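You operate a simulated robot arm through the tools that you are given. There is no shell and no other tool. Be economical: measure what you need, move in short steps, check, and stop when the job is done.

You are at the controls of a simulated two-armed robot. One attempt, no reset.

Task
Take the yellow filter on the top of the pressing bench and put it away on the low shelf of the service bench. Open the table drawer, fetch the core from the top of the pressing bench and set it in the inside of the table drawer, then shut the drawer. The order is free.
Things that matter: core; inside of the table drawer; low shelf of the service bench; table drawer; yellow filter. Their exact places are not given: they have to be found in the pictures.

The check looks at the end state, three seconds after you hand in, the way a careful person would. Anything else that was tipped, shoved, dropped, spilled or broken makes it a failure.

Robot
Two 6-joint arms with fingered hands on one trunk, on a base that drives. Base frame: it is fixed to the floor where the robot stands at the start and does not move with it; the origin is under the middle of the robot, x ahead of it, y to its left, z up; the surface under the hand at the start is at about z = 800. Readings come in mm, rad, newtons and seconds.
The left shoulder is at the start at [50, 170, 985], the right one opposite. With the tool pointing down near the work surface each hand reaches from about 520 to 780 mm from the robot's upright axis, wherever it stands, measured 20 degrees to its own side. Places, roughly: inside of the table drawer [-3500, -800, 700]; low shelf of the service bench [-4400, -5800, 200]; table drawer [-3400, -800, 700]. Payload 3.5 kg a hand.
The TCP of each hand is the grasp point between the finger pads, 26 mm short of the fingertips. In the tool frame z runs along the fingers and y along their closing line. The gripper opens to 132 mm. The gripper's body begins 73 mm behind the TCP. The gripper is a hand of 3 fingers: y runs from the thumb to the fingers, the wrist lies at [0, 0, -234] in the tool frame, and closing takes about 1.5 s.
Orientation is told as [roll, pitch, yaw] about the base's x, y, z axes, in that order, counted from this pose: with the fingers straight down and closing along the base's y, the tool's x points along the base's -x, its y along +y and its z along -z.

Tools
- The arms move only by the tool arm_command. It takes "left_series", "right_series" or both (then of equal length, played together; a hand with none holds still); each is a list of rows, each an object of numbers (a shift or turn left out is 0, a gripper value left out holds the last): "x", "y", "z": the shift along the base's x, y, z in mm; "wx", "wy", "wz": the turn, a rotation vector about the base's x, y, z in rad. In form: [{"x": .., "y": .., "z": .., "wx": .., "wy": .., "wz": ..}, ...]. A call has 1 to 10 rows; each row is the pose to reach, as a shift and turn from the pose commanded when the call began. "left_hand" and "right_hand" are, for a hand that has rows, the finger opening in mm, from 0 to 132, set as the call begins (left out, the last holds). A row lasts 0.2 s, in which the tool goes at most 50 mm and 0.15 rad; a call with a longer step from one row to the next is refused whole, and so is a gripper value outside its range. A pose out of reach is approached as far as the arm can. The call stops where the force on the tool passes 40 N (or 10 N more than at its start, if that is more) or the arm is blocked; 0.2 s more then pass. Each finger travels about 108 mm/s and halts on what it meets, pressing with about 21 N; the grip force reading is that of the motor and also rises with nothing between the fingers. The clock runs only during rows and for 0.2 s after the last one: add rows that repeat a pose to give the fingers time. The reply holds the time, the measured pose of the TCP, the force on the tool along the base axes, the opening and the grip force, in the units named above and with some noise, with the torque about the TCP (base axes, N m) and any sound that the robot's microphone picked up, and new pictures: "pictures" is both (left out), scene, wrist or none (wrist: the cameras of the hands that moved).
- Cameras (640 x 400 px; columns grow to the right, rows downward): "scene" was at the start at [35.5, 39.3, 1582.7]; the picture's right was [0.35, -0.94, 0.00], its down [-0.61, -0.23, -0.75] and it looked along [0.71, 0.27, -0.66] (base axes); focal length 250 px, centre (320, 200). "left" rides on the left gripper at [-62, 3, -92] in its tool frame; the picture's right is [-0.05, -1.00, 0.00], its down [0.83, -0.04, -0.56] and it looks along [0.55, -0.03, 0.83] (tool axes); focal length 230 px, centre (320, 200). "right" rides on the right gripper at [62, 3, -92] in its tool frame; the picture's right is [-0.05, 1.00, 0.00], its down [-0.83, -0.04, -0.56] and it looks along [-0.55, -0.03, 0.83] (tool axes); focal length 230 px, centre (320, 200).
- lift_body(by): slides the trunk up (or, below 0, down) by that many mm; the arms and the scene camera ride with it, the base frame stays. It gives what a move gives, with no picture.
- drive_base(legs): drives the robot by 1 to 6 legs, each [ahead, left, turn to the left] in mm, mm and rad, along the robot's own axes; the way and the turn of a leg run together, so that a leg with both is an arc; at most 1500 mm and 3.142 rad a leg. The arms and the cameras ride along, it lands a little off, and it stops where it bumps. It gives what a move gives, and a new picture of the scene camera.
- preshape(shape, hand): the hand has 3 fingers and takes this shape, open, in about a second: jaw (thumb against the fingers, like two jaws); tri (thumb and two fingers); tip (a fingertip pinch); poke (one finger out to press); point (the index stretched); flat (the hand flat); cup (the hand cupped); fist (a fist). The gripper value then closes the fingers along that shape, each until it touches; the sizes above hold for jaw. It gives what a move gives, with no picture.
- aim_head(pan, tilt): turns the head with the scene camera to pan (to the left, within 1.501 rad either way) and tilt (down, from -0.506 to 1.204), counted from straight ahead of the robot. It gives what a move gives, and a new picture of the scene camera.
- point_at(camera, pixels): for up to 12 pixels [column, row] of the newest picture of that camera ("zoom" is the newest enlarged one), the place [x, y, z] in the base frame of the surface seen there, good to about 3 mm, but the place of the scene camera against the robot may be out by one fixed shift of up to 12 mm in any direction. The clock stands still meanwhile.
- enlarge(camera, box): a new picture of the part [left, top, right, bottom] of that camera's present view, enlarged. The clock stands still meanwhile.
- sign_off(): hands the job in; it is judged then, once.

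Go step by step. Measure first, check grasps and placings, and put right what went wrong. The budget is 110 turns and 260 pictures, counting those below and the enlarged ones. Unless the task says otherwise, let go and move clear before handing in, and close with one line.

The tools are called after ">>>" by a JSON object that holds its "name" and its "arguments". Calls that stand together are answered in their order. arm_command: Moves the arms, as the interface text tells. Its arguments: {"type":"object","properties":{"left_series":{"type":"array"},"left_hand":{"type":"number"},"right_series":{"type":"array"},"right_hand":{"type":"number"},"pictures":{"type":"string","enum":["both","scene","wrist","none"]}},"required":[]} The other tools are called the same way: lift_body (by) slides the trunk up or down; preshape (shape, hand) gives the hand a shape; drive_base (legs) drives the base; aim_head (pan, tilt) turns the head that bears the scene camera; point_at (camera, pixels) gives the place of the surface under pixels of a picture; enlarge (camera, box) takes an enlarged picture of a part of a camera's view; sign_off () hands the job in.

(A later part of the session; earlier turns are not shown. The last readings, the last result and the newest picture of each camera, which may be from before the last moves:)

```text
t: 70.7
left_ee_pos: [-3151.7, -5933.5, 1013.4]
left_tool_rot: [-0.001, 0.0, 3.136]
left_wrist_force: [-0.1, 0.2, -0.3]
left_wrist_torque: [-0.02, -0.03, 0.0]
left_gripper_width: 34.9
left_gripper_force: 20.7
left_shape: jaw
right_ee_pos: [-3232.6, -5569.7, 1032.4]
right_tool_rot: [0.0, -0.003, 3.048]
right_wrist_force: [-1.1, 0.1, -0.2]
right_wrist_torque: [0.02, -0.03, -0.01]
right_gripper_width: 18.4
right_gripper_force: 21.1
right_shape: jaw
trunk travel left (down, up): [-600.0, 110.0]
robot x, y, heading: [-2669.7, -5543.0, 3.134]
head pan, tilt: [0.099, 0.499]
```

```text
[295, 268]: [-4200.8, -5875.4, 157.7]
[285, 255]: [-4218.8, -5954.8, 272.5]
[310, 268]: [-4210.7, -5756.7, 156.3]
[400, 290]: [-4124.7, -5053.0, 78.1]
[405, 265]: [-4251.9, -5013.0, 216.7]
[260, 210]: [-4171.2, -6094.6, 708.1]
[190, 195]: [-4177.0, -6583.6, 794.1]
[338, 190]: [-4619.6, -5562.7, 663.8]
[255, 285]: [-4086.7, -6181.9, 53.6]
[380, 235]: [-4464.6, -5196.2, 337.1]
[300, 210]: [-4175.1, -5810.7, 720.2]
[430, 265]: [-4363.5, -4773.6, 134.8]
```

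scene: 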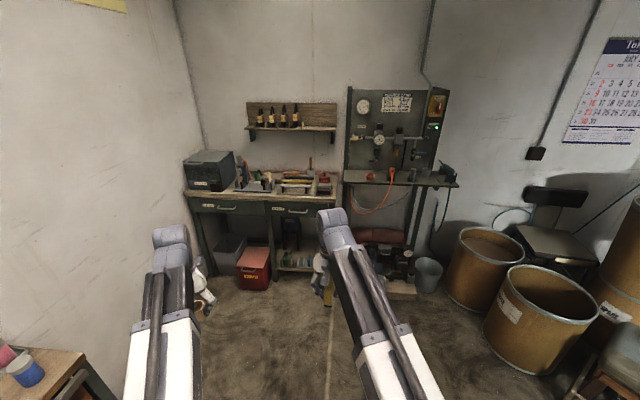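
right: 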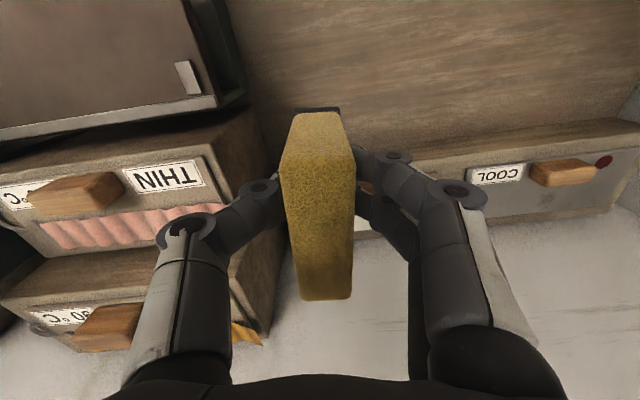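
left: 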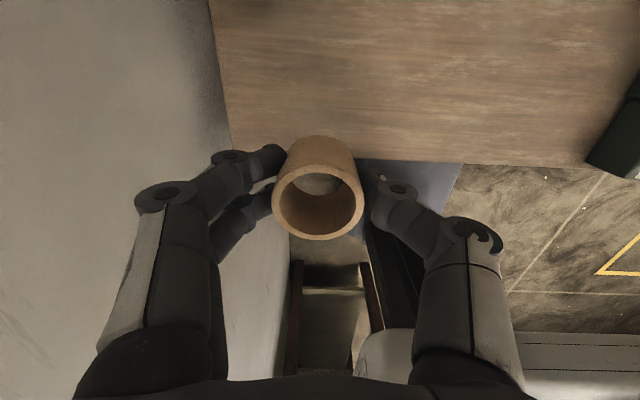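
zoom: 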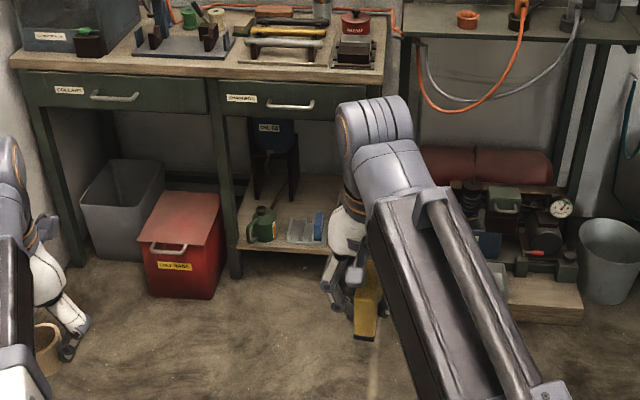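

>>> {"name": "point_at", "arguments": {"camera": "scene", "pixels": [[80, 358], [90, 375], [60, 352], [20, 350], [95, 390], [240, 270], [212, 265]]}}

>>> {"name": "point_at", "arguments": {"camera": "zoom", "pixels": [[280, 243], [310, 190], [245, 245], [330, 185], [318, 235], [293, 240], [263, 240], [270, 190]]}}

```text
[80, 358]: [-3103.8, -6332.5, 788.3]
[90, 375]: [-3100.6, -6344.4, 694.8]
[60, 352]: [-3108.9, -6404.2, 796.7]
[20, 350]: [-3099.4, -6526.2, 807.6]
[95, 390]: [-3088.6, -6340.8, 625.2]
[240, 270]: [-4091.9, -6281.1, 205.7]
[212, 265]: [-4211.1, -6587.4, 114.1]
```

```text
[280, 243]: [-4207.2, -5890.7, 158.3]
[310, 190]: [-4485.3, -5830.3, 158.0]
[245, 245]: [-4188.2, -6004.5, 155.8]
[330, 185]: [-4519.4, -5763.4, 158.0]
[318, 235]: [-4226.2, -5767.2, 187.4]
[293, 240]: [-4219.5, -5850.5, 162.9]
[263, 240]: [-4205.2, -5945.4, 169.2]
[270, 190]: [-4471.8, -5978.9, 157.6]
```

Shelf top is z≈158, front edge x≈-4200. I'll drive closer to (-3250,-5770), tuck and raise the left hand, lower the trunk, and look at the shelf.

>>> {"name": "drive_base", "arguments": {"legs": [[580, 230, 0.005]]}}

>>> {"name": "arm_command", "arguments": {"left_series": [{"x": 30, "z": 35}, {"x": 60, "z": 70}, {"x": 80, "z": 110}, {"x": 80, "z": 150}], "pictures": "none"}}

>>> {"name": "lift_body", "arguments": {"by": -500}}

>>> {"name": "aim_head", "arguments": {"pan": 0.1, "tilt": 0.5}}

```text
t: 74.1
left_ee_pos: [-3725.1, -6160.1, 1013.0]
left_tool_rot: [0.0, 0.0, 3.137]
left_wrist_force: [-0.2, 0.1, -0.5]
left_wrist_torque: [0.01, -0.04, -0.02]
left_gripper_width: 34.9
left_gripper_force: 21.2
left_shape: jaw
right_ee_pos: [-3805.5, -5798.2, 1031.9]
right_tool_rot: [-0.001, -0.002, 3.047]
right_wrist_force: [-0.2, 0.2, -1.3]
right_wrist_torque: [0.03, 0.0, -0.03]
right_gripper_width: 18.0
right_gripper_force: 21.0
right_shape: jaw
trunk travel left (down, up): [-600.0, 110.0]
robot x, y, heading: [-3246.3, -5763.2, 3.136]
head pan, tilt: [0.099, 0.499]
```

scene: 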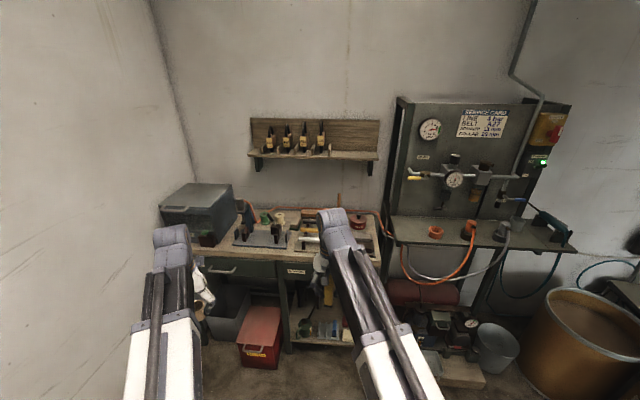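

```text
t: 75.1
left_ee_pos: [-3663.1, -6166.6, 1087.0]
left_tool_rot: [0.003, -0.003, 3.136]
left_wrist_force: [-0.4, 0.2, 0.5]
left_wrist_torque: [-0.01, 0.02, 0.01]
left_gripper_width: 34.7
left_gripper_force: 21.0
left_shape: jaw
left hand out of reach, approached as far as the arm can: row 3, 4
right_ee_pos: [-3805.5, -5796.3, 1032.3]
right_tool_rot: [0.0, -0.001, 3.047]
right_wrist_force: [-0.1, 0.7, -0.6]
right_wrist_torque: [-0.01, 0.02, 0.0]
right_gripper_width: 18.3
right_gripper_force: 20.7
right_shape: jaw
trunk travel left (down, up): [-600.0, 110.0]
robot x, y, heading: [-3245.4, -5768.1, 3.137]
head pan, tilt: [0.099, 0.499]
```

```text
refused: -500 is not a number from -400 to 400
```

```text
t: 75.7
left_ee_pos: [-3664.6, -6166.2, 1087.2]
left_tool_rot: [0.003, -0.004, 3.139]
left_wrist_force: [-0.7, 0.3, -0.3]
left_wrist_torque: [0.03, -0.01, -0.01]
left_gripper_width: 34.8
left_gripper_force: 21.2
left_shape: jaw
right_ee_pos: [-3805.0, -5796.6, 1032.6]
right_tool_rot: [0.0, -0.001, 3.047]
right_wrist_force: [0.2, 0.8, 0.1]
right_wrist_torque: [0.01, -0.02, 0.02]
right_gripper_width: 18.2
right_gripper_force: 21.4
right_shape: jaw
trunk travel left (down, up): [-600.0, 110.0]
robot x, y, heading: [-3247.0, -5769.4, 3.134]
head pan, tilt: [0.099, 0.499]
```

scene: 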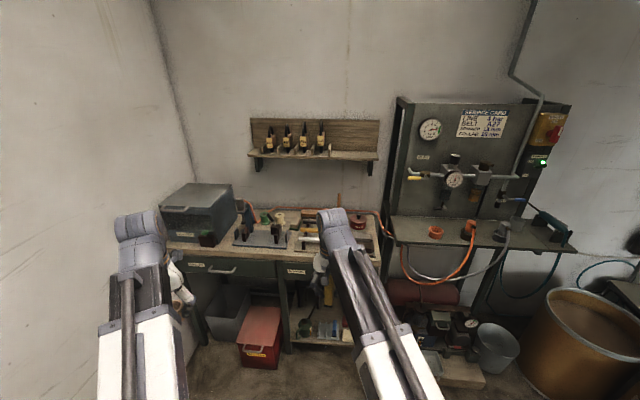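

Now lower the trunk 400 and look.

>>> {"name": "lift_body", "arguments": {"by": -400}}

>>> {"name": "aim_head", "arguments": {"pan": -0.1, "tilt": 0.6}}

```text
t: 79.6
left_ee_pos: [-3663.3, -6166.1, 686.3]
left_tool_rot: [0.004, -0.004, 3.139]
left_wrist_force: [0.2, -1.3, 0.4]
left_wrist_torque: [0.0, 0.0, -0.02]
left_gripper_width: 34.8
left_gripper_force: 20.9
left_shape: jaw
right_ee_pos: [-3805.9, -5797.6, 632.5]
right_tool_rot: [0.0, 0.0, 3.047]
right_wrist_force: [0.1, 0.0, 0.2]
right_wrist_torque: [0.02, 0.01, 0.0]
right_gripper_width: 17.8
right_gripper_force: 20.8
right_shape: jaw
trunk travel left (down, up): [-200.0, 510.0]
robot x, y, heading: [-3248.3, -5771.3, 3.136]
head pan, tilt: [0.099, 0.499]
```

```text
t: 80.3
left_ee_pos: [-3664.5, -6165.4, 686.3]
left_tool_rot: [0.004, -0.002, 3.138]
left_wrist_force: [-0.3, 0.2, 0.1]
left_wrist_torque: [0.0, 0.0, 0.0]
left_gripper_width: 34.5
left_gripper_force: 21.0
left_shape: jaw
right_ee_pos: [-3805.4, -5797.4, 631.5]
right_tool_rot: [-0.001, -0.001, 3.047]
right_wrist_force: [-0.2, -0.6, -0.9]
right_wrist_torque: [-0.01, -0.03, 0.02]
right_gripper_width: 18.3
right_gripper_force: 20.8
right_shape: jaw
trunk travel left (down, up): [-200.0, 510.0]
robot x, y, heading: [-3246.9, -5771.0, 3.134]
head pan, tilt: [-0.099, 0.6]
```

scene: 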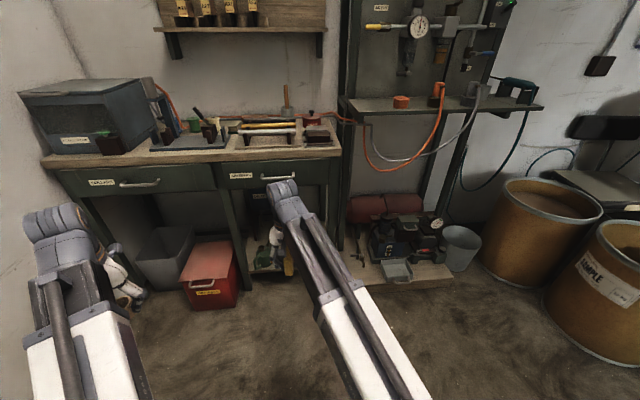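

>>> {"name": "arm_command", "arguments": {"right_series": [{"y": 45}, {"y": 90}, {"y": 135}, {"y": 180}, {"y": 225}], "pictures": "both"}}

>>> {"name": "enlarge", "arguments": {"camera": "scene", "box": [190, 170, 350, 310]}}

```text
t: 81.5
left_ee_pos: [-3663.4, -6166.5, 687.4]
left_tool_rot: [0.001, -0.006, 3.138]
left_wrist_force: [-0.6, -0.1, 0.0]
left_wrist_torque: [-0.01, 0.01, 0.0]
left_gripper_width: 34.9
left_gripper_force: 21.0
left_shape: jaw
right_ee_pos: [-3804.9, -5569.6, 633.5]
right_tool_rot: [0.001, -0.002, 3.05]
right_wrist_force: [-0.5, 0.3, -1.1]
right_wrist_torque: [-0.02, 0.0, -0.02]
right_gripper_width: 18.2
right_gripper_force: 21.2
right_shape: jaw
trunk travel left (down, up): [-200.0, 510.0]
robot x, y, heading: [-3248.3, -5767.6, 3.134]
head pan, tilt: [-0.099, 0.6]
```

scene: 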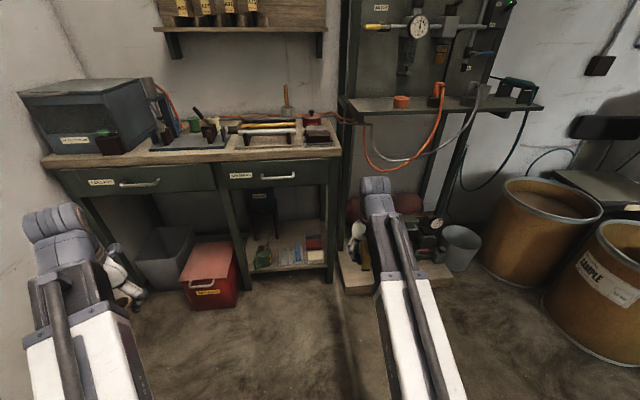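
right: 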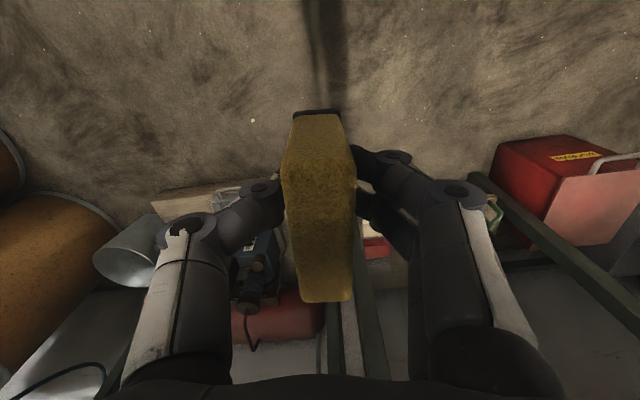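

```text
2.86 times, centred on (270, 240) of scene
```

zoom: 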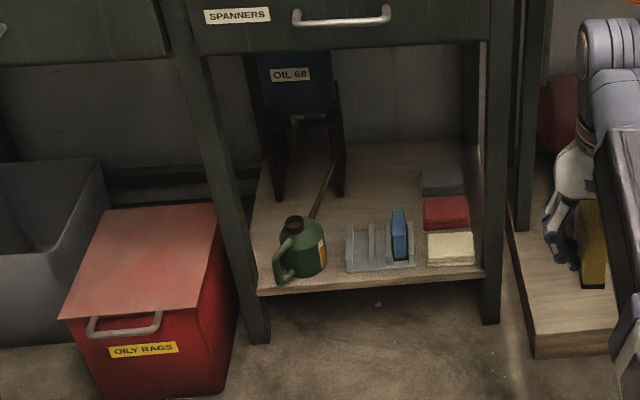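

The shelf holds an oil can, a small slotted rack with a blue filter, and folded cloths. Measuring the free space.

>>> {"name": "point_at", "arguments": {"camera": "zoom", "pixels": [[345, 270], [413, 265], [350, 225], [330, 265], [425, 262], [428, 235], [475, 265], [420, 195], [380, 210], [360, 160], [398, 212], [485, 275]]}}

>>> {"name": "point_at", "arguments": {"camera": "zoom", "pixels": [[320, 190], [345, 195], [275, 200], [300, 285], [330, 285], [370, 232], [372, 255], [362, 245], [382, 245], [380, 235], [390, 45], [340, 60]]}}

>>> {"name": "enlarge", "arguments": {"camera": "scene", "box": [250, 220, 330, 275]}}

```text
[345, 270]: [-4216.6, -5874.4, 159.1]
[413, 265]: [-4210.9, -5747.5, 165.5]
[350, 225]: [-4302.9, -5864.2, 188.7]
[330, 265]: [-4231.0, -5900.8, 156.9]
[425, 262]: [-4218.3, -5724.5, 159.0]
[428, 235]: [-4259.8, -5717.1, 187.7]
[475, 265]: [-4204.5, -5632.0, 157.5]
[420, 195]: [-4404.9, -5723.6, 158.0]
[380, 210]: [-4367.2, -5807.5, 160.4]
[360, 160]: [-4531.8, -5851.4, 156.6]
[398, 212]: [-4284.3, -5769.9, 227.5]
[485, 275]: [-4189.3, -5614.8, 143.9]
```

```text
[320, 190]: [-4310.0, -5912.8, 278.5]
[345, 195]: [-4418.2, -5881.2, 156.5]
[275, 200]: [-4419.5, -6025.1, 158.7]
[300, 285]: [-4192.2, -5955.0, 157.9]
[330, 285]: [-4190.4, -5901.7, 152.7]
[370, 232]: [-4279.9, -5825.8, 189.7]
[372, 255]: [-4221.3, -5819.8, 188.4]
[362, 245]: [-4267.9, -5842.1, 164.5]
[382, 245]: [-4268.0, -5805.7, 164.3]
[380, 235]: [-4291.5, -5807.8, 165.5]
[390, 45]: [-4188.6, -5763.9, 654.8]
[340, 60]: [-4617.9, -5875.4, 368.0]
```

```text
7.27 times, centred on (290, 248) of scene
```

zoom: 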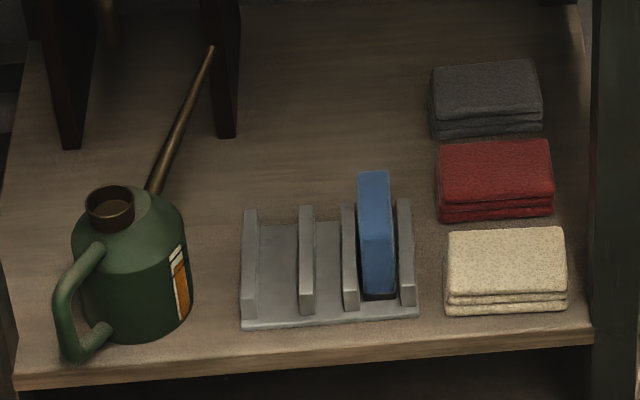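

Plan: stand the filter directly on the free shelf area behind the rack (target x≈-4365, y≈-5800, z shelf 158), entering at TCP z≈300 with the arm nearly stretched by driving the base in. First, lower the trunk fully and extend the right arm while still outside.

>>> {"name": "lift_body", "arguments": {"by": -200}}

>>> {"name": "arm_command", "arguments": {"right_series": [{"x": -22, "y": -33, "z": -19, "wz": 0.013}, {"x": -44, "y": -66, "z": -38, "wz": 0.026}, {"x": -66, "y": -99, "z": -57, "wz": 0.04}, {"x": -88, "y": -132, "z": -76, "wz": 0.053}, {"x": -110, "y": -165, "z": -95, "wz": 0.066}, {"x": -132, "y": -198, "z": -114, "wz": 0.08}, {"x": -153, "y": -230, "z": -133, "wz": 0.087}], "pictures": "both"}}

```text
t: 83.7
left_ee_pos: [-3663.2, -6166.4, 487.6]
left_tool_rot: [0.003, -0.005, 3.139]
left_wrist_force: [-0.4, -0.2, -0.1]
left_wrist_torque: [0.01, 0.02, 0.01]
left_gripper_width: 34.8
left_gripper_force: 21.1
left_shape: jaw
right_ee_pos: [-3804.4, -5570.1, 431.7]
right_tool_rot: [0.0, -0.003, 3.048]
right_wrist_force: [0.6, 0.5, 0.3]
right_wrist_torque: [0.02, -0.02, 0.0]
right_gripper_width: 18.2
right_gripper_force: 21.2
right_shape: jaw
trunk travel left (down, up): [0.0, 710.0]
robot x, y, heading: [-3246.6, -5766.3, 3.135]
head pan, tilt: [-0.099, 0.6]
```

```text
t: 85.3
left_ee_pos: [-3664.3, -6166.2, 487.2]
left_tool_rot: [0.003, -0.004, 3.138]
left_wrist_force: [0.1, 0.5, -0.4]
left_wrist_torque: [0.03, -0.03, 0.01]
left_gripper_width: 34.6
left_gripper_force: 20.7
left_shape: jaw
right_ee_pos: [-3958.3, -5800.6, 298.4]
right_tool_rot: [0.003, -0.003, 3.135]
right_wrist_force: [0.8, -0.6, -0.5]
right_wrist_torque: [-0.06, 0.0, -0.01]
right_gripper_width: 18.2
right_gripper_force: 21.3
right_shape: jaw
trunk travel left (down, up): [0.0, 710.0]
robot x, y, heading: [-3241.8, -5768.7, 3.135]
head pan, tilt: [-0.099, 0.6]
```

scene: 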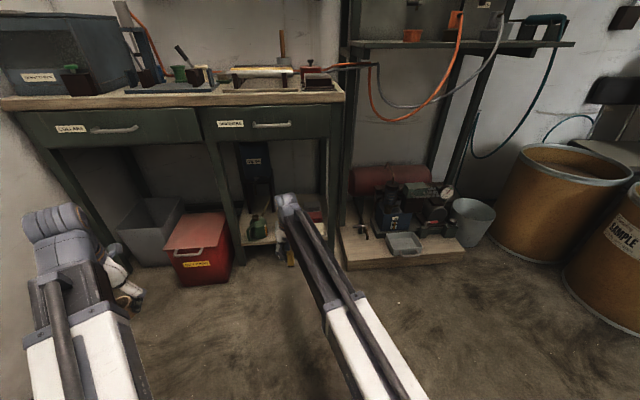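
right: 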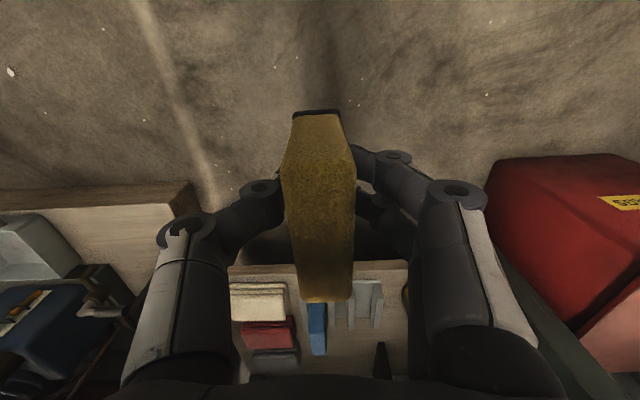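

>>> {"name": "point_at", "arguments": {"camera": "right", "pixels": [[316, 315], [318, 350], [235, 310], [290, 310], [375, 300], [385, 350], [340, 350], [270, 335], [245, 270], [276, 363], [375, 370], [300, 365]]}}

>>> {"name": "enlarge", "arguments": {"camera": "right", "box": [220, 240, 440, 380]}}

```text
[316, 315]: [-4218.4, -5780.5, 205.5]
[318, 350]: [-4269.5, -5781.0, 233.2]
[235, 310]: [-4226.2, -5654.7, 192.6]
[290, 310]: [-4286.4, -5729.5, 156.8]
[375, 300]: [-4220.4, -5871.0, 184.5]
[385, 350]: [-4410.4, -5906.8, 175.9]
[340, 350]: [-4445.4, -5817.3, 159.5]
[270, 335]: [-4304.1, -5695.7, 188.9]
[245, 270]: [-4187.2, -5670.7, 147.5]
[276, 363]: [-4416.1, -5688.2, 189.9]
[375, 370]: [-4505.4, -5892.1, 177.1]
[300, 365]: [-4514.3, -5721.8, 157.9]
```

```text
2.86 times, centred on (330, 310) of right
```

zoom: 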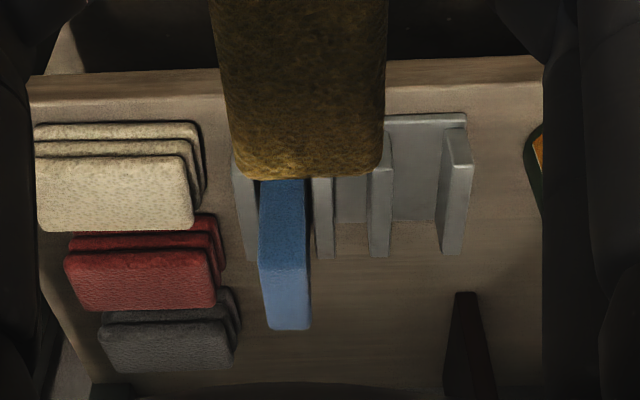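

Blue filter top is z≈233; my filter's bottom is ≈264. I'll raise slightly, shift y by +12, and drive in part way, checking.

>>> {"name": "arm_command", "arguments": {"right_series": [{"y": 12, "z": 14}, {"y": 12, "z": 14}], "pictures": "none"}}

>>> {"name": "drive_base", "arguments": {"legs": [[220, 0, 0]]}}

>>> {"name": "enlarge", "arguments": {"camera": "right", "box": [0, 0, 640, 400]}}

```text
t: 85.9
left_ee_pos: [-3663.6, -6166.1, 487.2]
left_tool_rot: [0.004, -0.003, 3.137]
left_wrist_force: [-0.3, 0.3, -0.8]
left_wrist_torque: [0.0, 0.04, -0.01]
left_gripper_width: 34.9
left_gripper_force: 20.8
left_shape: jaw
right_ee_pos: [-3957.5, -5789.3, 313.6]
right_tool_rot: [0.002, -0.003, 3.136]
right_wrist_force: [0.3, -0.4, -0.7]
right_wrist_torque: [-0.02, -0.01, 0.02]
right_gripper_width: 18.4
right_gripper_force: 21.0
right_shape: jaw
trunk travel left (down, up): [0.0, 710.0]
robot x, y, heading: [-3246.4, -5770.0, 3.138]
head pan, tilt: [-0.099, 0.6]
```

```text
t: 87.6
left_ee_pos: [-3886.7, -6165.7, 487.1]
left_tool_rot: [0.002, -0.004, 3.141]
left_wrist_force: [1.1, -0.2, -0.4]
left_wrist_torque: [-0.01, -0.01, 0.01]
left_gripper_width: 34.9
left_gripper_force: 20.5
left_shape: jaw
right_ee_pos: [-4179.7, -5789.2, 312.3]
right_tool_rot: [-0.001, -0.003, 3.138]
right_wrist_force: [-0.8, 0.7, 0.2]
right_wrist_torque: [0.0, -0.04, 0.02]
right_gripper_width: 18.2
right_gripper_force: 20.8
right_shape: jaw
trunk travel left (down, up): [0.0, 710.0]
robot x, y, heading: [-3469.9, -5768.4, 3.138]
head pan, tilt: [-0.099, 0.6]
```

scene: 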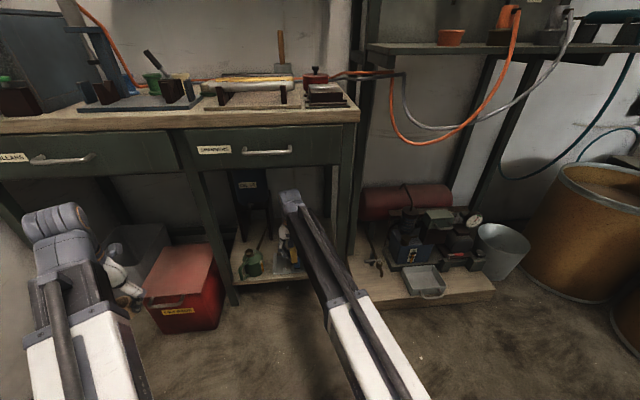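

```text
1.00 times, centred on (320, 200) of right (not enlarged: the box is as wide or as high as the picture)
```

zoom: 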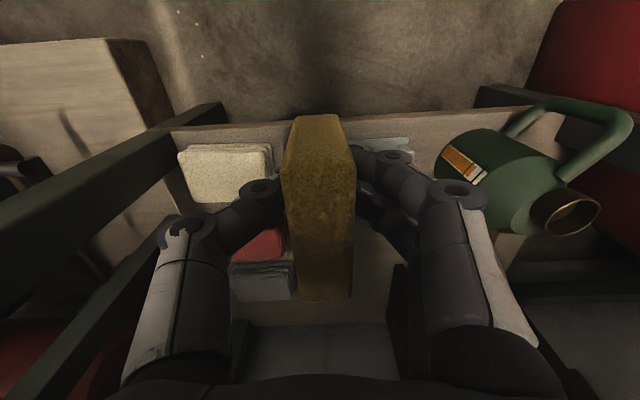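

>>> {"name": "point_at", "arguments": {"camera": "right", "pixels": [[450, 155], [510, 145], [570, 200], [550, 225], [400, 290], [400, 350], [500, 240], [540, 260], [245, 345], [320, 350]]}}

```text
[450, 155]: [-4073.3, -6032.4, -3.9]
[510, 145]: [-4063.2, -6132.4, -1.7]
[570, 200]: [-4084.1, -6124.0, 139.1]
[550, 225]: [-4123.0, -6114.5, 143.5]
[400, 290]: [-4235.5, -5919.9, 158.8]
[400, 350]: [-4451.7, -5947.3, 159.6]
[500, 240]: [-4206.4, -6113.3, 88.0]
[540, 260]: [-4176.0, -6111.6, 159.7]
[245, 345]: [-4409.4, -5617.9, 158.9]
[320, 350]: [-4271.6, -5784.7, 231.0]
```

>>> {"name": "point_at", "arguments": {"camera": "zoom", "pixels": [[450, 155], [510, 145], [570, 200], [540, 220], [400, 290], [400, 340], [480, 200], [540, 100], [280, 270], [290, 295], [320, 335], [375, 145]]}}

```text
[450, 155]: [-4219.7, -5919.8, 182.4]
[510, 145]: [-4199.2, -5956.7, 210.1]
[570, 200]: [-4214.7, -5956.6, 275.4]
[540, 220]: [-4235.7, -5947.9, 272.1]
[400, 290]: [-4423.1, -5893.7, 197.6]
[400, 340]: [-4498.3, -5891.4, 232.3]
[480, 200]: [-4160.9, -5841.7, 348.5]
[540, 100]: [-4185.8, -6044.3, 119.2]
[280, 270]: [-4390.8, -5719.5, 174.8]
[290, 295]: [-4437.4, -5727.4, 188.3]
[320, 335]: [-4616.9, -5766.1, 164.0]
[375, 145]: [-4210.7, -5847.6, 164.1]
```

>>> {"name": "point_at", "arguments": {"camera": "scene", "pixels": [[290, 192], [300, 205], [325, 240], [345, 290], [268, 168], [320, 155], [265, 153]]}}

```text
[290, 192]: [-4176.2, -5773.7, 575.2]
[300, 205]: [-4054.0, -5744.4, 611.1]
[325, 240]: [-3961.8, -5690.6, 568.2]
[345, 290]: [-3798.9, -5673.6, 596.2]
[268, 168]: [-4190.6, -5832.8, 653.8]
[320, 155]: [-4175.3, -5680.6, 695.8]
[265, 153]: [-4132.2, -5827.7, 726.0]
```

Arm top is ≤611 versus the underside at 654; clearance is fine. Driving in the remaining 175 mm.

>>> {"name": "drive_base", "arguments": {"legs": [[175, 0, 0]]}}

>>> {"name": "enlarge", "arguments": {"camera": "right", "box": [0, 0, 640, 400]}}

```text
t: 89.0
left_ee_pos: [-4060.7, -6166.3, 487.4]
left_tool_rot: [0.004, -0.004, 3.142]
left_wrist_force: [0.1, -0.1, -0.1]
left_wrist_torque: [0.0, -0.01, 0.0]
left_gripper_width: 34.6
left_gripper_force: 21.1
left_shape: jaw
right_ee_pos: [-4356.5, -5788.1, 312.4]
right_tool_rot: [0.001, -0.001, 3.136]
right_wrist_force: [0.2, -0.2, -1.6]
right_wrist_torque: [0.02, -0.01, 0.02]
right_gripper_width: 18.5
right_gripper_force: 21.2
right_shape: jaw
trunk travel left (down, up): [0.0, 710.0]
robot x, y, heading: [-3646.7, -5771.5, 3.142]
head pan, tilt: [-0.099, 0.6]
```

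scene: 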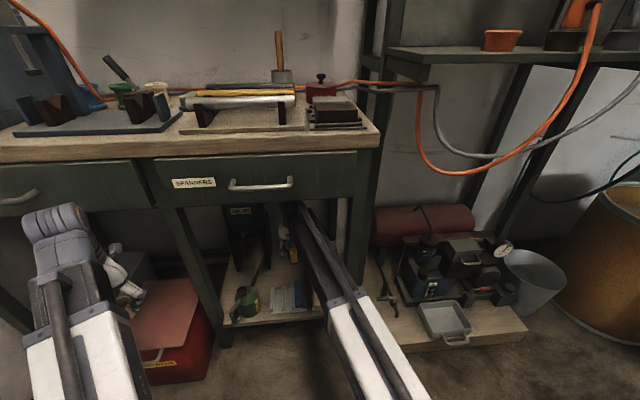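

```text
1.00 times, centred on (320, 200) of right (not enlarged: the box is as wide or as high as the picture)
```

zoom: 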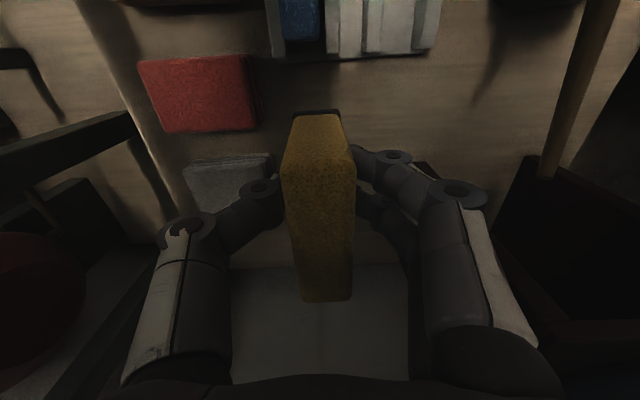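

>>> {"name": "point_at", "arguments": {"camera": "zoom", "pixels": [[350, 60], [290, 55], [425, 168], [530, 180], [555, 170], [265, 165], [250, 200], [330, 250], [525, 220], [420, 175], [300, 90], [262, 130]]}}

```text
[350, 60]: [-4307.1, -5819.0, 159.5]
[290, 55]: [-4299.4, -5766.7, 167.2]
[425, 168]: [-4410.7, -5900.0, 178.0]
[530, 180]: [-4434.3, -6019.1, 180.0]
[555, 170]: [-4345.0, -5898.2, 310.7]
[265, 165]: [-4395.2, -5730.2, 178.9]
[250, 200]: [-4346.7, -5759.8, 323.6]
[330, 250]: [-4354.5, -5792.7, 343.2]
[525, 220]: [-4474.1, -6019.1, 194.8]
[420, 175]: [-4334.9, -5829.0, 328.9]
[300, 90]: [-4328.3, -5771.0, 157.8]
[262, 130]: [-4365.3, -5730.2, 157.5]
```

Footprint is clear. Descending toward the shelf (contact expected near TCP z≈192).

>>> {"name": "arm_command", "arguments": {"right_series": [{"z": -35}, {"z": -70}, {"z": -95}, {"z": -108}, {"z": -113}, {"z": -117}, {"z": -119}], "pictures": "wrist"}}

```text
t: 90.6
left_ee_pos: [-4061.1, -6165.7, 486.8]
left_tool_rot: [0.004, -0.004, 3.139]
left_wrist_force: [-0.1, -0.1, -0.5]
left_wrist_torque: [-0.01, -0.02, -0.01]
left_gripper_width: 34.8
left_gripper_force: 20.7
left_shape: jaw
right_ee_pos: [-4356.9, -5788.0, 193.9]
right_tool_rot: [0.001, -0.001, 3.137]
right_wrist_force: [-0.2, 0.4, 0.2]
right_wrist_torque: [0.02, 0.0, -0.01]
right_gripper_width: 18.1
right_gripper_force: 20.8
right_shape: jaw
trunk travel left (down, up): [0.0, 710.0]
robot x, y, heading: [-3647.3, -5766.7, 3.14]
head pan, tilt: [-0.099, 0.6]
```

right: 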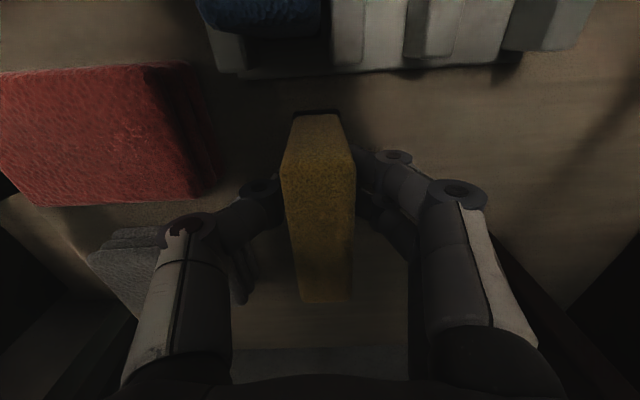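

No contact yet; a few more single-mm steps down.

>>> {"name": "arm_command", "arguments": {"right_series": [{"z": -1}, {"z": -2}, {"z": -3}, {"z": -4}], "pictures": "none"}}

```text
t: 91.6
left_ee_pos: [-4061.4, -6166.4, 488.5]
left_tool_rot: [0.003, -0.005, 3.14]
left_wrist_force: [-0.3, -0.2, 0.9]
left_wrist_torque: [-0.04, 0.0, -0.02]
left_gripper_width: 35.0
left_gripper_force: 21.1
left_shape: jaw
right_ee_pos: [-4356.1, -5788.2, 192.3]
right_tool_rot: [0.002, -0.006, 3.136]
right_wrist_force: [2.1, -0.5, 18.5]
right_wrist_torque: [-0.02, -0.06, 0.03]
right_gripper_width: 19.4
right_gripper_force: 21.1
right_shape: jaw
trunk travel left (down, up): [0.0, 710.0]
robot x, y, heading: [-3642.5, -5772.1, 3.141]
head pan, tilt: [-0.099, 0.6]
```

Contact (18.5 N up). Relax 2 mm and open to 44 mm.

>>> {"name": "arm_command", "arguments": {"right_series": [{"z": 2}, {"z": 2}], "pictures": "none"}}

>>> {"name": "arm_command", "arguments": {"right_series": [{}, {}, {}, {}], "right_hand": 44, "pictures": "wrist"}}

```text
t: 92.2
left_ee_pos: [-4060.7, -6166.0, 487.5]
left_tool_rot: [0.004, -0.006, 3.14]
left_wrist_force: [-0.2, 0.5, 0.3]
left_wrist_torque: [-0.01, 0.03, -0.01]
left_gripper_width: 34.7
left_gripper_force: 21.2
left_shape: jaw
right_ee_pos: [-4356.7, -5788.6, 193.3]
right_tool_rot: [0.002, -0.005, 3.136]
right_wrist_force: [-1.2, 0.4, 11.0]
right_wrist_torque: [-0.03, 0.02, 0.02]
right_gripper_width: 19.1
right_gripper_force: 21.2
right_shape: jaw
trunk travel left (down, up): [0.0, 710.0]
robot x, y, heading: [-3639.8, -5767.0, 3.139]
head pan, tilt: [-0.099, 0.6]
```

```text
t: 93.2
left_ee_pos: [-4061.3, -6166.8, 487.8]
left_tool_rot: [0.005, -0.003, 3.14]
left_wrist_force: [-0.1, 0.2, -0.3]
left_wrist_torque: [0.02, 0.03, 0.02]
left_gripper_width: 34.9
left_gripper_force: 21.1
left_shape: jaw
right_ee_pos: [-4355.3, -5789.8, 191.5]
right_tool_rot: [0.0, -0.001, 3.136]
right_wrist_force: [-0.5, 0.1, 0.6]
right_wrist_torque: [0.0, 0.0, 0.01]
right_gripper_width: 43.5
right_gripper_force: 0.1
right_shape: jaw
trunk travel left (down, up): [0.0, 710.0]
robot x, y, heading: [-3646.1, -5765.4, 3.144]
head pan, tilt: [-0.099, 0.6]
```

right: 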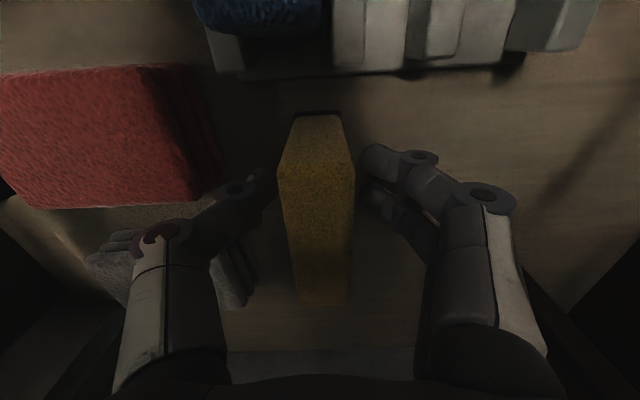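

Filter stands freely. Lifting straight up to z≈312, then backing out.

>>> {"name": "arm_command", "arguments": {"right_series": [{"z": 25}, {"z": 60}, {"z": 95}, {"z": 122}], "pictures": "wrist"}}

>>> {"name": "drive_base", "arguments": {"legs": [[-420, 0, 0]]}}

>>> {"name": "enlarge", "arguments": {"camera": "right", "box": [200, 200, 440, 400]}}

```text
t: 94.2
left_ee_pos: [-4062.2, -6165.9, 486.9]
left_tool_rot: [0.004, -0.003, 3.14]
left_wrist_force: [-0.4, -0.9, 0.6]
left_wrist_torque: [0.0, -0.03, 0.0]
left_gripper_width: 34.9
left_gripper_force: 20.6
left_shape: jaw
right_ee_pos: [-4355.7, -5788.7, 313.3]
right_tool_rot: [-0.001, -0.001, 3.137]
right_wrist_force: [0.3, -0.3, 0.0]
right_wrist_torque: [-0.01, -0.05, 0.02]
right_gripper_width: 43.4
right_gripper_force: 0.0
right_shape: jaw
trunk travel left (down, up): [0.0, 710.0]
robot x, y, heading: [-3644.4, -5772.0, 3.142]
head pan, tilt: [-0.099, 0.6]
```

right: 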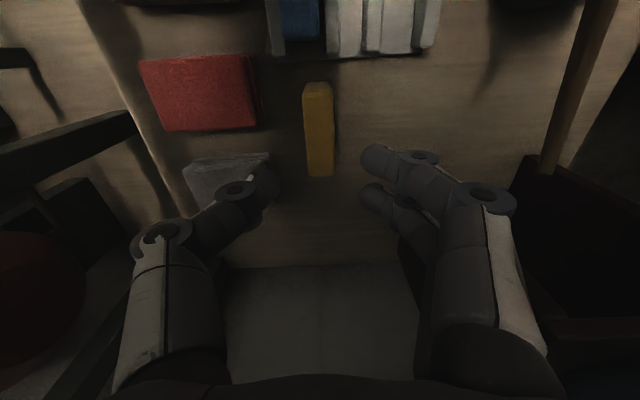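

```text
t: 96.8
left_ee_pos: [-3640.6, -6166.7, 487.0]
left_tool_rot: [0.003, -0.003, -3.142]
left_wrist_force: [0.0, -0.3, -0.1]
left_wrist_torque: [0.01, 0.02, 0.01]
left_gripper_width: 34.8
left_gripper_force: 20.7
left_shape: jaw
right_ee_pos: [-3938.2, -5790.9, 313.8]
right_tool_rot: [0.001, -0.002, 3.139]
right_wrist_force: [0.6, 0.1, -0.3]
right_wrist_torque: [-0.01, 0.0, 0.0]
right_gripper_width: 43.5
right_gripper_force: 0.0
right_shape: jaw
trunk travel left (down, up): [0.0, 710.0]
robot x, y, heading: [-3224.8, -5764.1, -3.147]
head pan, tilt: [-0.099, 0.6]
```

scene: 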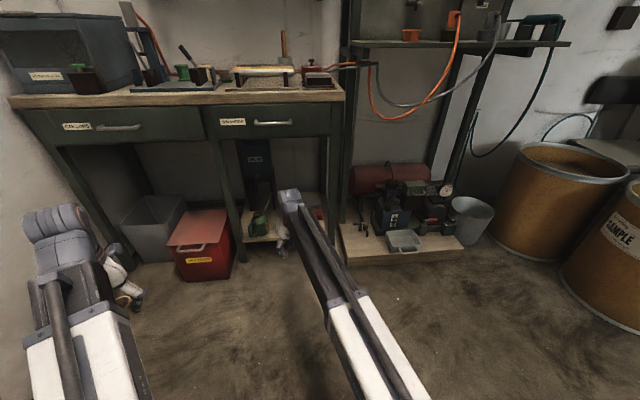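

```text
2.00 times, centred on (320, 300) of right
```

zoom: 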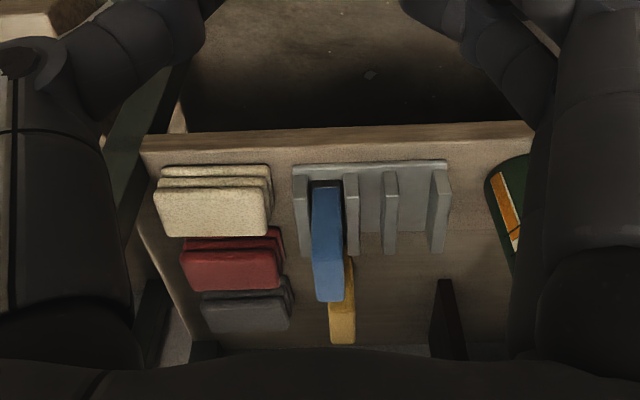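

Filter stands on the shelf, nothing disturbed. Raising the trunk and retracting the right hand before travelling to the drawer table.

>>> {"name": "lift_body", "arguments": {"by": 400}}

>>> {"name": "lift_body", "arguments": {"by": 200}}

>>> {"name": "arm_command", "arguments": {"right_series": [{"x": 40, "y": 10, "z": 15}, {"x": 80, "y": 20, "z": 30}, {"x": 120, "y": 30, "z": 45}, {"x": 150, "y": 40, "z": 75}], "pictures": "none"}}

>>> {"name": "drive_base", "arguments": {"legs": [[-500, -200, 0], [-800, 0, 0], [-950, -950, 0], [-270, -100, 0], [0, 0, -1.565]]}}

>>> {"name": "aim_head", "arguments": {"pan": 0.1, "tilt": 0.45}}

```text
t: 100.7
left_ee_pos: [-3640.7, -6167.5, 887.8]
left_tool_rot: [0.005, -0.002, -3.141]
left_wrist_force: [-0.6, 0.3, 0.4]
left_wrist_torque: [0.01, -0.01, 0.01]
left_gripper_width: 35.1
left_gripper_force: 20.6
left_shape: jaw
right_ee_pos: [-3937.1, -5790.6, 714.1]
right_tool_rot: [0.001, -0.001, 3.137]
right_wrist_force: [0.4, 0.4, 0.4]
right_wrist_torque: [0.01, -0.01, -0.02]
right_gripper_width: 43.6
right_gripper_force: 0.0
right_shape: jaw
trunk travel left (down, up): [-400.0, 310.0]
robot x, y, heading: [-3224.4, -5769.8, -3.137]
head pan, tilt: [-0.099, 0.6]
```

```text
t: 102.8
left_ee_pos: [-3641.4, -6167.4, 1087.4]
left_tool_rot: [0.002, -0.003, -3.143]
left_wrist_force: [0.7, -0.7, 0.1]
left_wrist_torque: [0.02, 0.0, 0.0]
left_gripper_width: 34.5
left_gripper_force: 20.8
left_shape: jaw
right_ee_pos: [-3938.7, -5792.3, 914.2]
right_tool_rot: [0.0, -0.001, 3.136]
right_wrist_force: [0.2, -0.2, 0.2]
right_wrist_torque: [-0.01, -0.03, 0.0]
right_gripper_width: 43.6
right_gripper_force: 0.1
right_shape: jaw
trunk travel left (down, up): [-600.0, 110.0]
robot x, y, heading: [-3222.7, -5764.6, -3.138]
head pan, tilt: [-0.099, 0.6]
```

```text
t: 103.8
left_ee_pos: [-3640.1, -6166.9, 1086.6]
left_tool_rot: [0.002, -0.004, -3.142]
left_wrist_force: [0.4, -0.2, -0.3]
left_wrist_torque: [0.0, -0.02, 0.01]
left_gripper_width: 34.7
left_gripper_force: 20.9
left_shape: jaw
right_ee_pos: [-3786.8, -5751.2, 988.3]
right_tool_rot: [-0.001, -0.001, 3.142]
right_wrist_force: [1.3, 0.0, 0.2]
right_wrist_torque: [-0.02, 0.01, -0.03]
right_gripper_width: 43.5
right_gripper_force: 0.0
right_shape: jaw
trunk travel left (down, up): [-600.0, 110.0]
robot x, y, heading: [-3225.7, -5768.1, -3.139]
head pan, tilt: [-0.099, 0.6]
```

```text
t: 122.5
left_ee_pos: [-1120.7, -4103.5, 1086.7]
left_tool_rot: [0.002, -0.004, 1.585]
left_wrist_force: [0.4, 0.0, -0.4]
left_wrist_torque: [0.01, -0.05, 0.02]
left_gripper_width: 34.6
left_gripper_force: 21.1
left_shape: jaw
right_ee_pos: [-706.4, -3952.6, 987.1]
right_tool_rot: [-0.001, -0.003, 1.58]
right_wrist_force: [0.2, -0.5, 0.2]
right_wrist_torque: [0.0, 0.0, 0.01]
right_gripper_width: 43.7
right_gripper_force: 0.0
right_shape: jaw
trunk travel left (down, up): [-600.0, 110.0]
robot x, y, heading: [-714.5, -4514.3, 1.583]
head pan, tilt: [-0.099, 0.6]
```

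scene: 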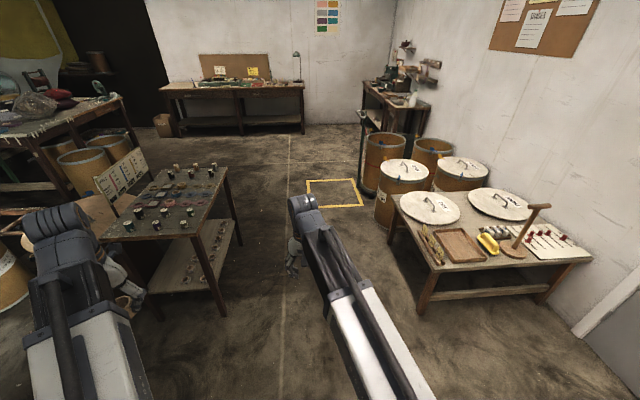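

```text
t: 123.2
left_ee_pos: [-1119.2, -4104.7, 1086.7]
left_tool_rot: [0.003, -0.003, 1.586]
left_wrist_force: [1.2, -0.4, -0.2]
left_wrist_torque: [-0.01, -0.03, -0.03]
left_gripper_width: 34.7
left_gripper_force: 21.0
left_shape: jaw
right_ee_pos: [-706.2, -3951.4, 988.7]
right_tool_rot: [0.0, -0.002, 1.582]
right_wrist_force: [-0.5, -0.4, 0.5]
right_wrist_torque: [0.02, -0.02, 0.0]
right_gripper_width: 43.3
right_gripper_force: 0.1
right_shape: jaw
trunk travel left (down, up): [-600.0, 110.0]
robot x, y, heading: [-715.1, -4514.1, 1.583]
head pan, tilt: [0.099, 0.45]
```

scene: 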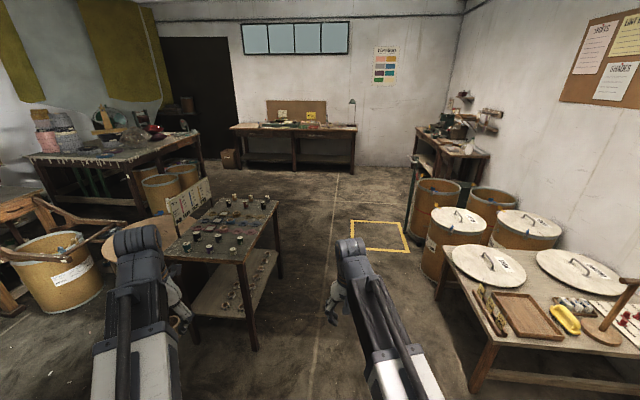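

Path is clear; drive along the corridor to y≈-1550, then turn left to face the drawer table.

>>> {"name": "drive_base", "arguments": {"legs": [[1500, -70, -0.012], [1450, 0, 0], [0, 0, 1.57]]}}

>>> {"name": "aim_head", "arguments": {"pan": -0.1, "tilt": 0.45}}

```text
refused: leg 1 is longer than a leg can be; nothing moved
```

```text
t: 124.0
left_ee_pos: [-1120.4, -4104.1, 1086.0]
left_tool_rot: [0.003, -0.003, 1.584]
left_wrist_force: [-0.4, -0.5, 0.1]
left_wrist_torque: [0.02, 0.0, -0.01]
left_gripper_width: 34.7
left_gripper_force: 20.9
left_shape: jaw
right_ee_pos: [-706.3, -3953.6, 987.8]
right_tool_rot: [-0.002, -0.002, 1.581]
right_wrist_force: [-0.3, -0.4, -0.9]
right_wrist_torque: [0.02, -0.02, 0.01]
right_gripper_width: 43.4
right_gripper_force: 0.0
right_shape: jaw
trunk travel left (down, up): [-600.0, 110.0]
robot x, y, heading: [-713.1, -4514.6, 1.585]
head pan, tilt: [-0.099, 0.45]
```

scene: 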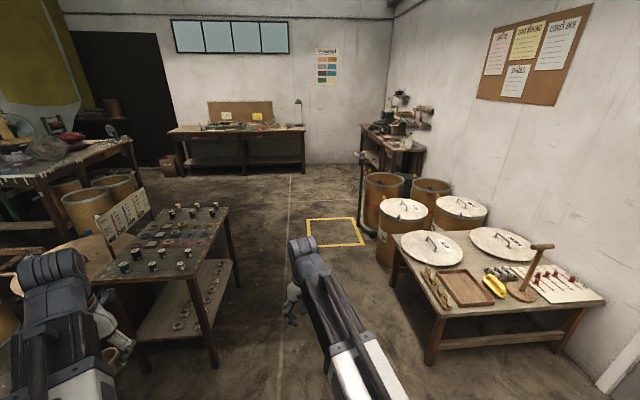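

>>> {"name": "drive_base", "arguments": {"legs": [[1400, -70, -0.013], [1450, 0, 0], [0, 0, 1.57]]}}

>>> {"name": "aim_head", "arguments": {"pan": -0.1, "tilt": 0.45}}

```text
t: 141.5
left_ee_pos: [-1075.4, -2060.5, 1086.3]
left_tool_rot: [0.002, -0.003, 3.113]
left_wrist_force: [0.2, -0.9, 0.4]
left_wrist_torque: [-0.04, 0.02, -0.01]
left_gripper_width: 34.6
left_gripper_force: 21.1
left_shape: jaw
right_ee_pos: [-1206.9, -1641.1, 988.6]
right_tool_rot: [-0.001, -0.003, 3.108]
right_wrist_force: [-0.4, -0.5, -0.1]
right_wrist_torque: [0.0, 0.02, -0.01]
right_gripper_width: 43.6
right_gripper_force: 0.1
right_shape: jaw
trunk travel left (down, up): [-600.0, 110.0]
robot x, y, heading: [-644.4, -1672.5, 3.113]
head pan, tilt: [-0.099, 0.45]
```

scene: 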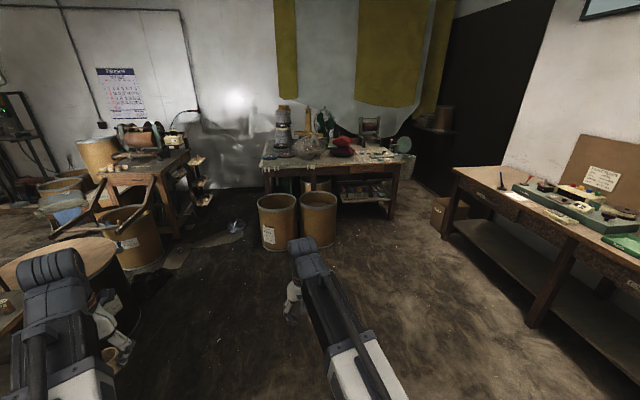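

```text
t: 142.1
left_ee_pos: [-1075.0, -2062.5, 1086.5]
left_tool_rot: [0.001, -0.003, 3.111]
left_wrist_force: [0.2, -0.1, -0.3]
left_wrist_torque: [0.01, 0.0, 0.02]
left_gripper_width: 34.2
left_gripper_force: 20.9
left_shape: jaw
right_ee_pos: [-1206.9, -1641.4, 987.6]
right_tool_rot: [0.0, -0.001, 3.109]
right_wrist_force: [0.2, 0.8, -0.2]
right_wrist_torque: [0.0, -0.01, 0.05]
right_gripper_width: 43.6
right_gripper_force: 0.2
right_shape: jaw
trunk travel left (down, up): [-600.0, 110.0]
robot x, y, heading: [-644.9, -1673.5, 3.115]
head pan, tilt: [-0.099, 0.45]
```

scene: 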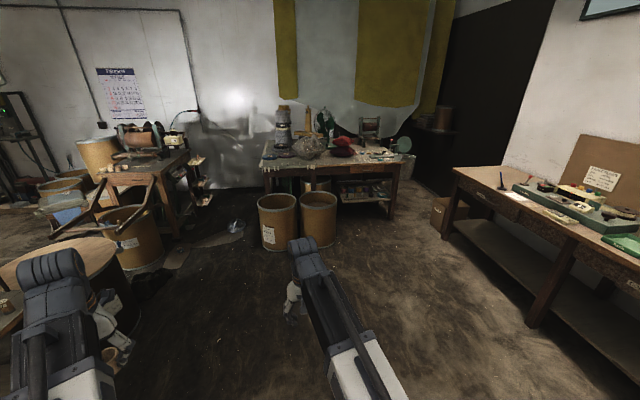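

>>> {"name": "point_at", "arguments": {"camera": "scene", "pixels": [[358, 178], [350, 178], [366, 178], [302, 245], [335, 220], [319, 195], [525, 325], [448, 235], [455, 175], [395, 170], [280, 200], [340, 240]]}}

>>> {"name": "enlarge", "arguments": {"camera": "scene", "box": [260, 130, 420, 230]}}

```text
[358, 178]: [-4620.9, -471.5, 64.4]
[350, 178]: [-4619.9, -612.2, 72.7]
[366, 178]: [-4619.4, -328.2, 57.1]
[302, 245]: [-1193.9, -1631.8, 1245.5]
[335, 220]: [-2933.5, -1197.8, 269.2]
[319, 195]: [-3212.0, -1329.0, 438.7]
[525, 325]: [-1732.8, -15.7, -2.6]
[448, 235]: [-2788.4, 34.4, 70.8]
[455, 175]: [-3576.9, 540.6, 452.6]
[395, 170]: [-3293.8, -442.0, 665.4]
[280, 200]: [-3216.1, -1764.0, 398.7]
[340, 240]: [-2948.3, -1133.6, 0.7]
```

```text
4.00 times, centred on (340, 180) of scene
```

zoom: 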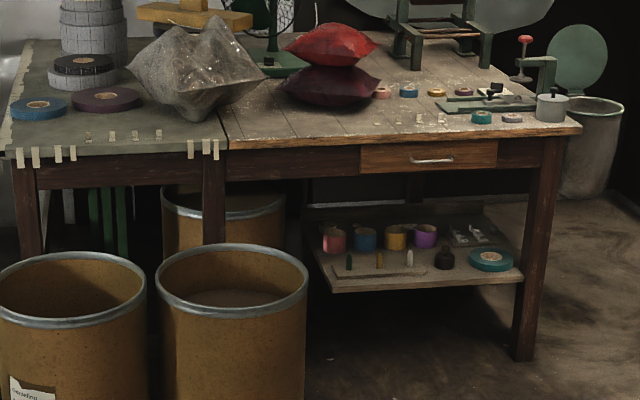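

>>> {"name": "point_at", "arguments": {"camera": "zoom", "pixels": [[432, 160], [412, 160], [453, 160], [365, 160], [495, 155], [300, 260], [235, 330], [540, 150], [430, 145], [430, 130], [310, 340]]}}

```text
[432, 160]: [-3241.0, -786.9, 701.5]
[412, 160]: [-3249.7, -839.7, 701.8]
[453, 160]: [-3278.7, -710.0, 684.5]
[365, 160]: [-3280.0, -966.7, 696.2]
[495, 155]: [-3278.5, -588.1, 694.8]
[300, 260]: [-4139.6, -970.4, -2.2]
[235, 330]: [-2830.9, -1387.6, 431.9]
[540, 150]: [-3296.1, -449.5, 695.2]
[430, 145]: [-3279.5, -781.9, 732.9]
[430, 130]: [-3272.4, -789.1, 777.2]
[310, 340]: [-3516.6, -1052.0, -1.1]
```

Drawer handle: bar at about x≈-3245, y≈-787, z≈701; drawer front y -967..-588. Barrel's near edge is y≈-1133, so a lane at y≈-750 is clear. Driving to (-2250,-760).

>>> {"name": "drive_base", "arguments": {"legs": [[0, 0, 0.027], [700, -910, 0], [900, 0, 0]]}}

>>> {"name": "lift_body", "arguments": {"by": -150}}

>>> {"name": "aim_head", "arguments": {"pan": 0.0, "tilt": 0.6}}

```text
t: 152.7
left_ee_pos: [-2671.3, -1150.8, 1086.9]
left_tool_rot: [0.002, -0.004, 3.142]
left_wrist_force: [0.1, -0.8, -0.2]
left_wrist_torque: [-0.02, 0.03, -0.01]
left_gripper_width: 34.4
left_gripper_force: 20.6
left_shape: jaw
right_ee_pos: [-2816.1, -734.5, 988.2]
right_tool_rot: [0.0, -0.002, 3.135]
right_wrist_force: [0.4, 0.3, -0.1]
right_wrist_torque: [-0.03, 0.0, 0.01]
right_gripper_width: 43.5
right_gripper_force: 0.0
right_shape: jaw
trunk travel left (down, up): [-600.0, 110.0]
robot x, y, heading: [-2252.1, -752.3, 3.137]
head pan, tilt: [-0.099, 0.45]
```

scene: 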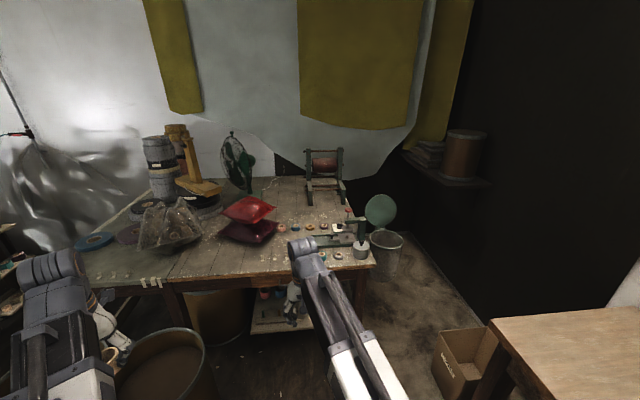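

```text
t: 154.5
left_ee_pos: [-2671.5, -1150.4, 937.3]
left_tool_rot: [0.003, -0.004, 3.139]
left_wrist_force: [-0.1, -0.1, -1.6]
left_wrist_torque: [0.02, -0.01, -0.02]
left_gripper_width: 34.4
left_gripper_force: 21.5
left_shape: jaw
right_ee_pos: [-2816.5, -735.0, 838.4]
right_tool_rot: [0.001, -0.001, 3.137]
right_wrist_force: [-0.9, -0.5, 0.5]
right_wrist_torque: [-0.01, -0.02, -0.05]
right_gripper_width: 43.6
right_gripper_force: 0.0
right_shape: jaw
trunk travel left (down, up): [-450.0, 260.0]
robot x, y, heading: [-2255.6, -753.2, 3.139]
head pan, tilt: [-0.099, 0.45]
```

```text
t: 155.2
left_ee_pos: [-2671.1, -1150.7, 936.1]
left_tool_rot: [0.004, -0.004, 3.14]
left_wrist_force: [-0.5, -0.3, 1.6]
left_wrist_torque: [0.01, 0.02, -0.01]
left_gripper_width: 34.5
left_gripper_force: 20.8
left_shape: jaw
right_ee_pos: [-2815.9, -735.5, 837.6]
right_tool_rot: [0.0, 0.0, 3.137]
right_wrist_force: [-0.3, 0.6, -0.2]
right_wrist_torque: [-0.04, -0.01, 0.0]
right_gripper_width: 43.6
right_gripper_force: 0.0
right_shape: jaw
trunk travel left (down, up): [-450.0, 260.0]
robot x, y, heading: [-2252.4, -752.5, 3.143]
head pan, tilt: [0.0, 0.6]
```

scene: 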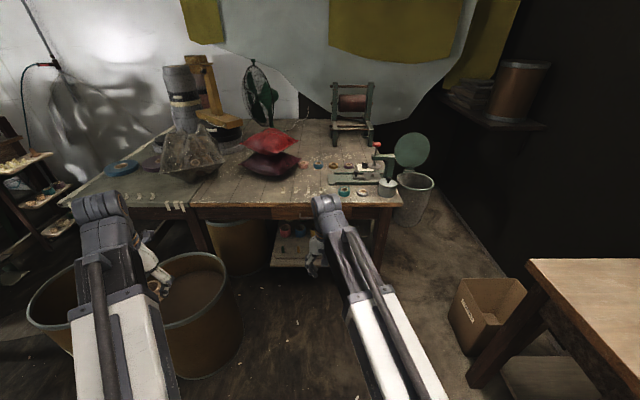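

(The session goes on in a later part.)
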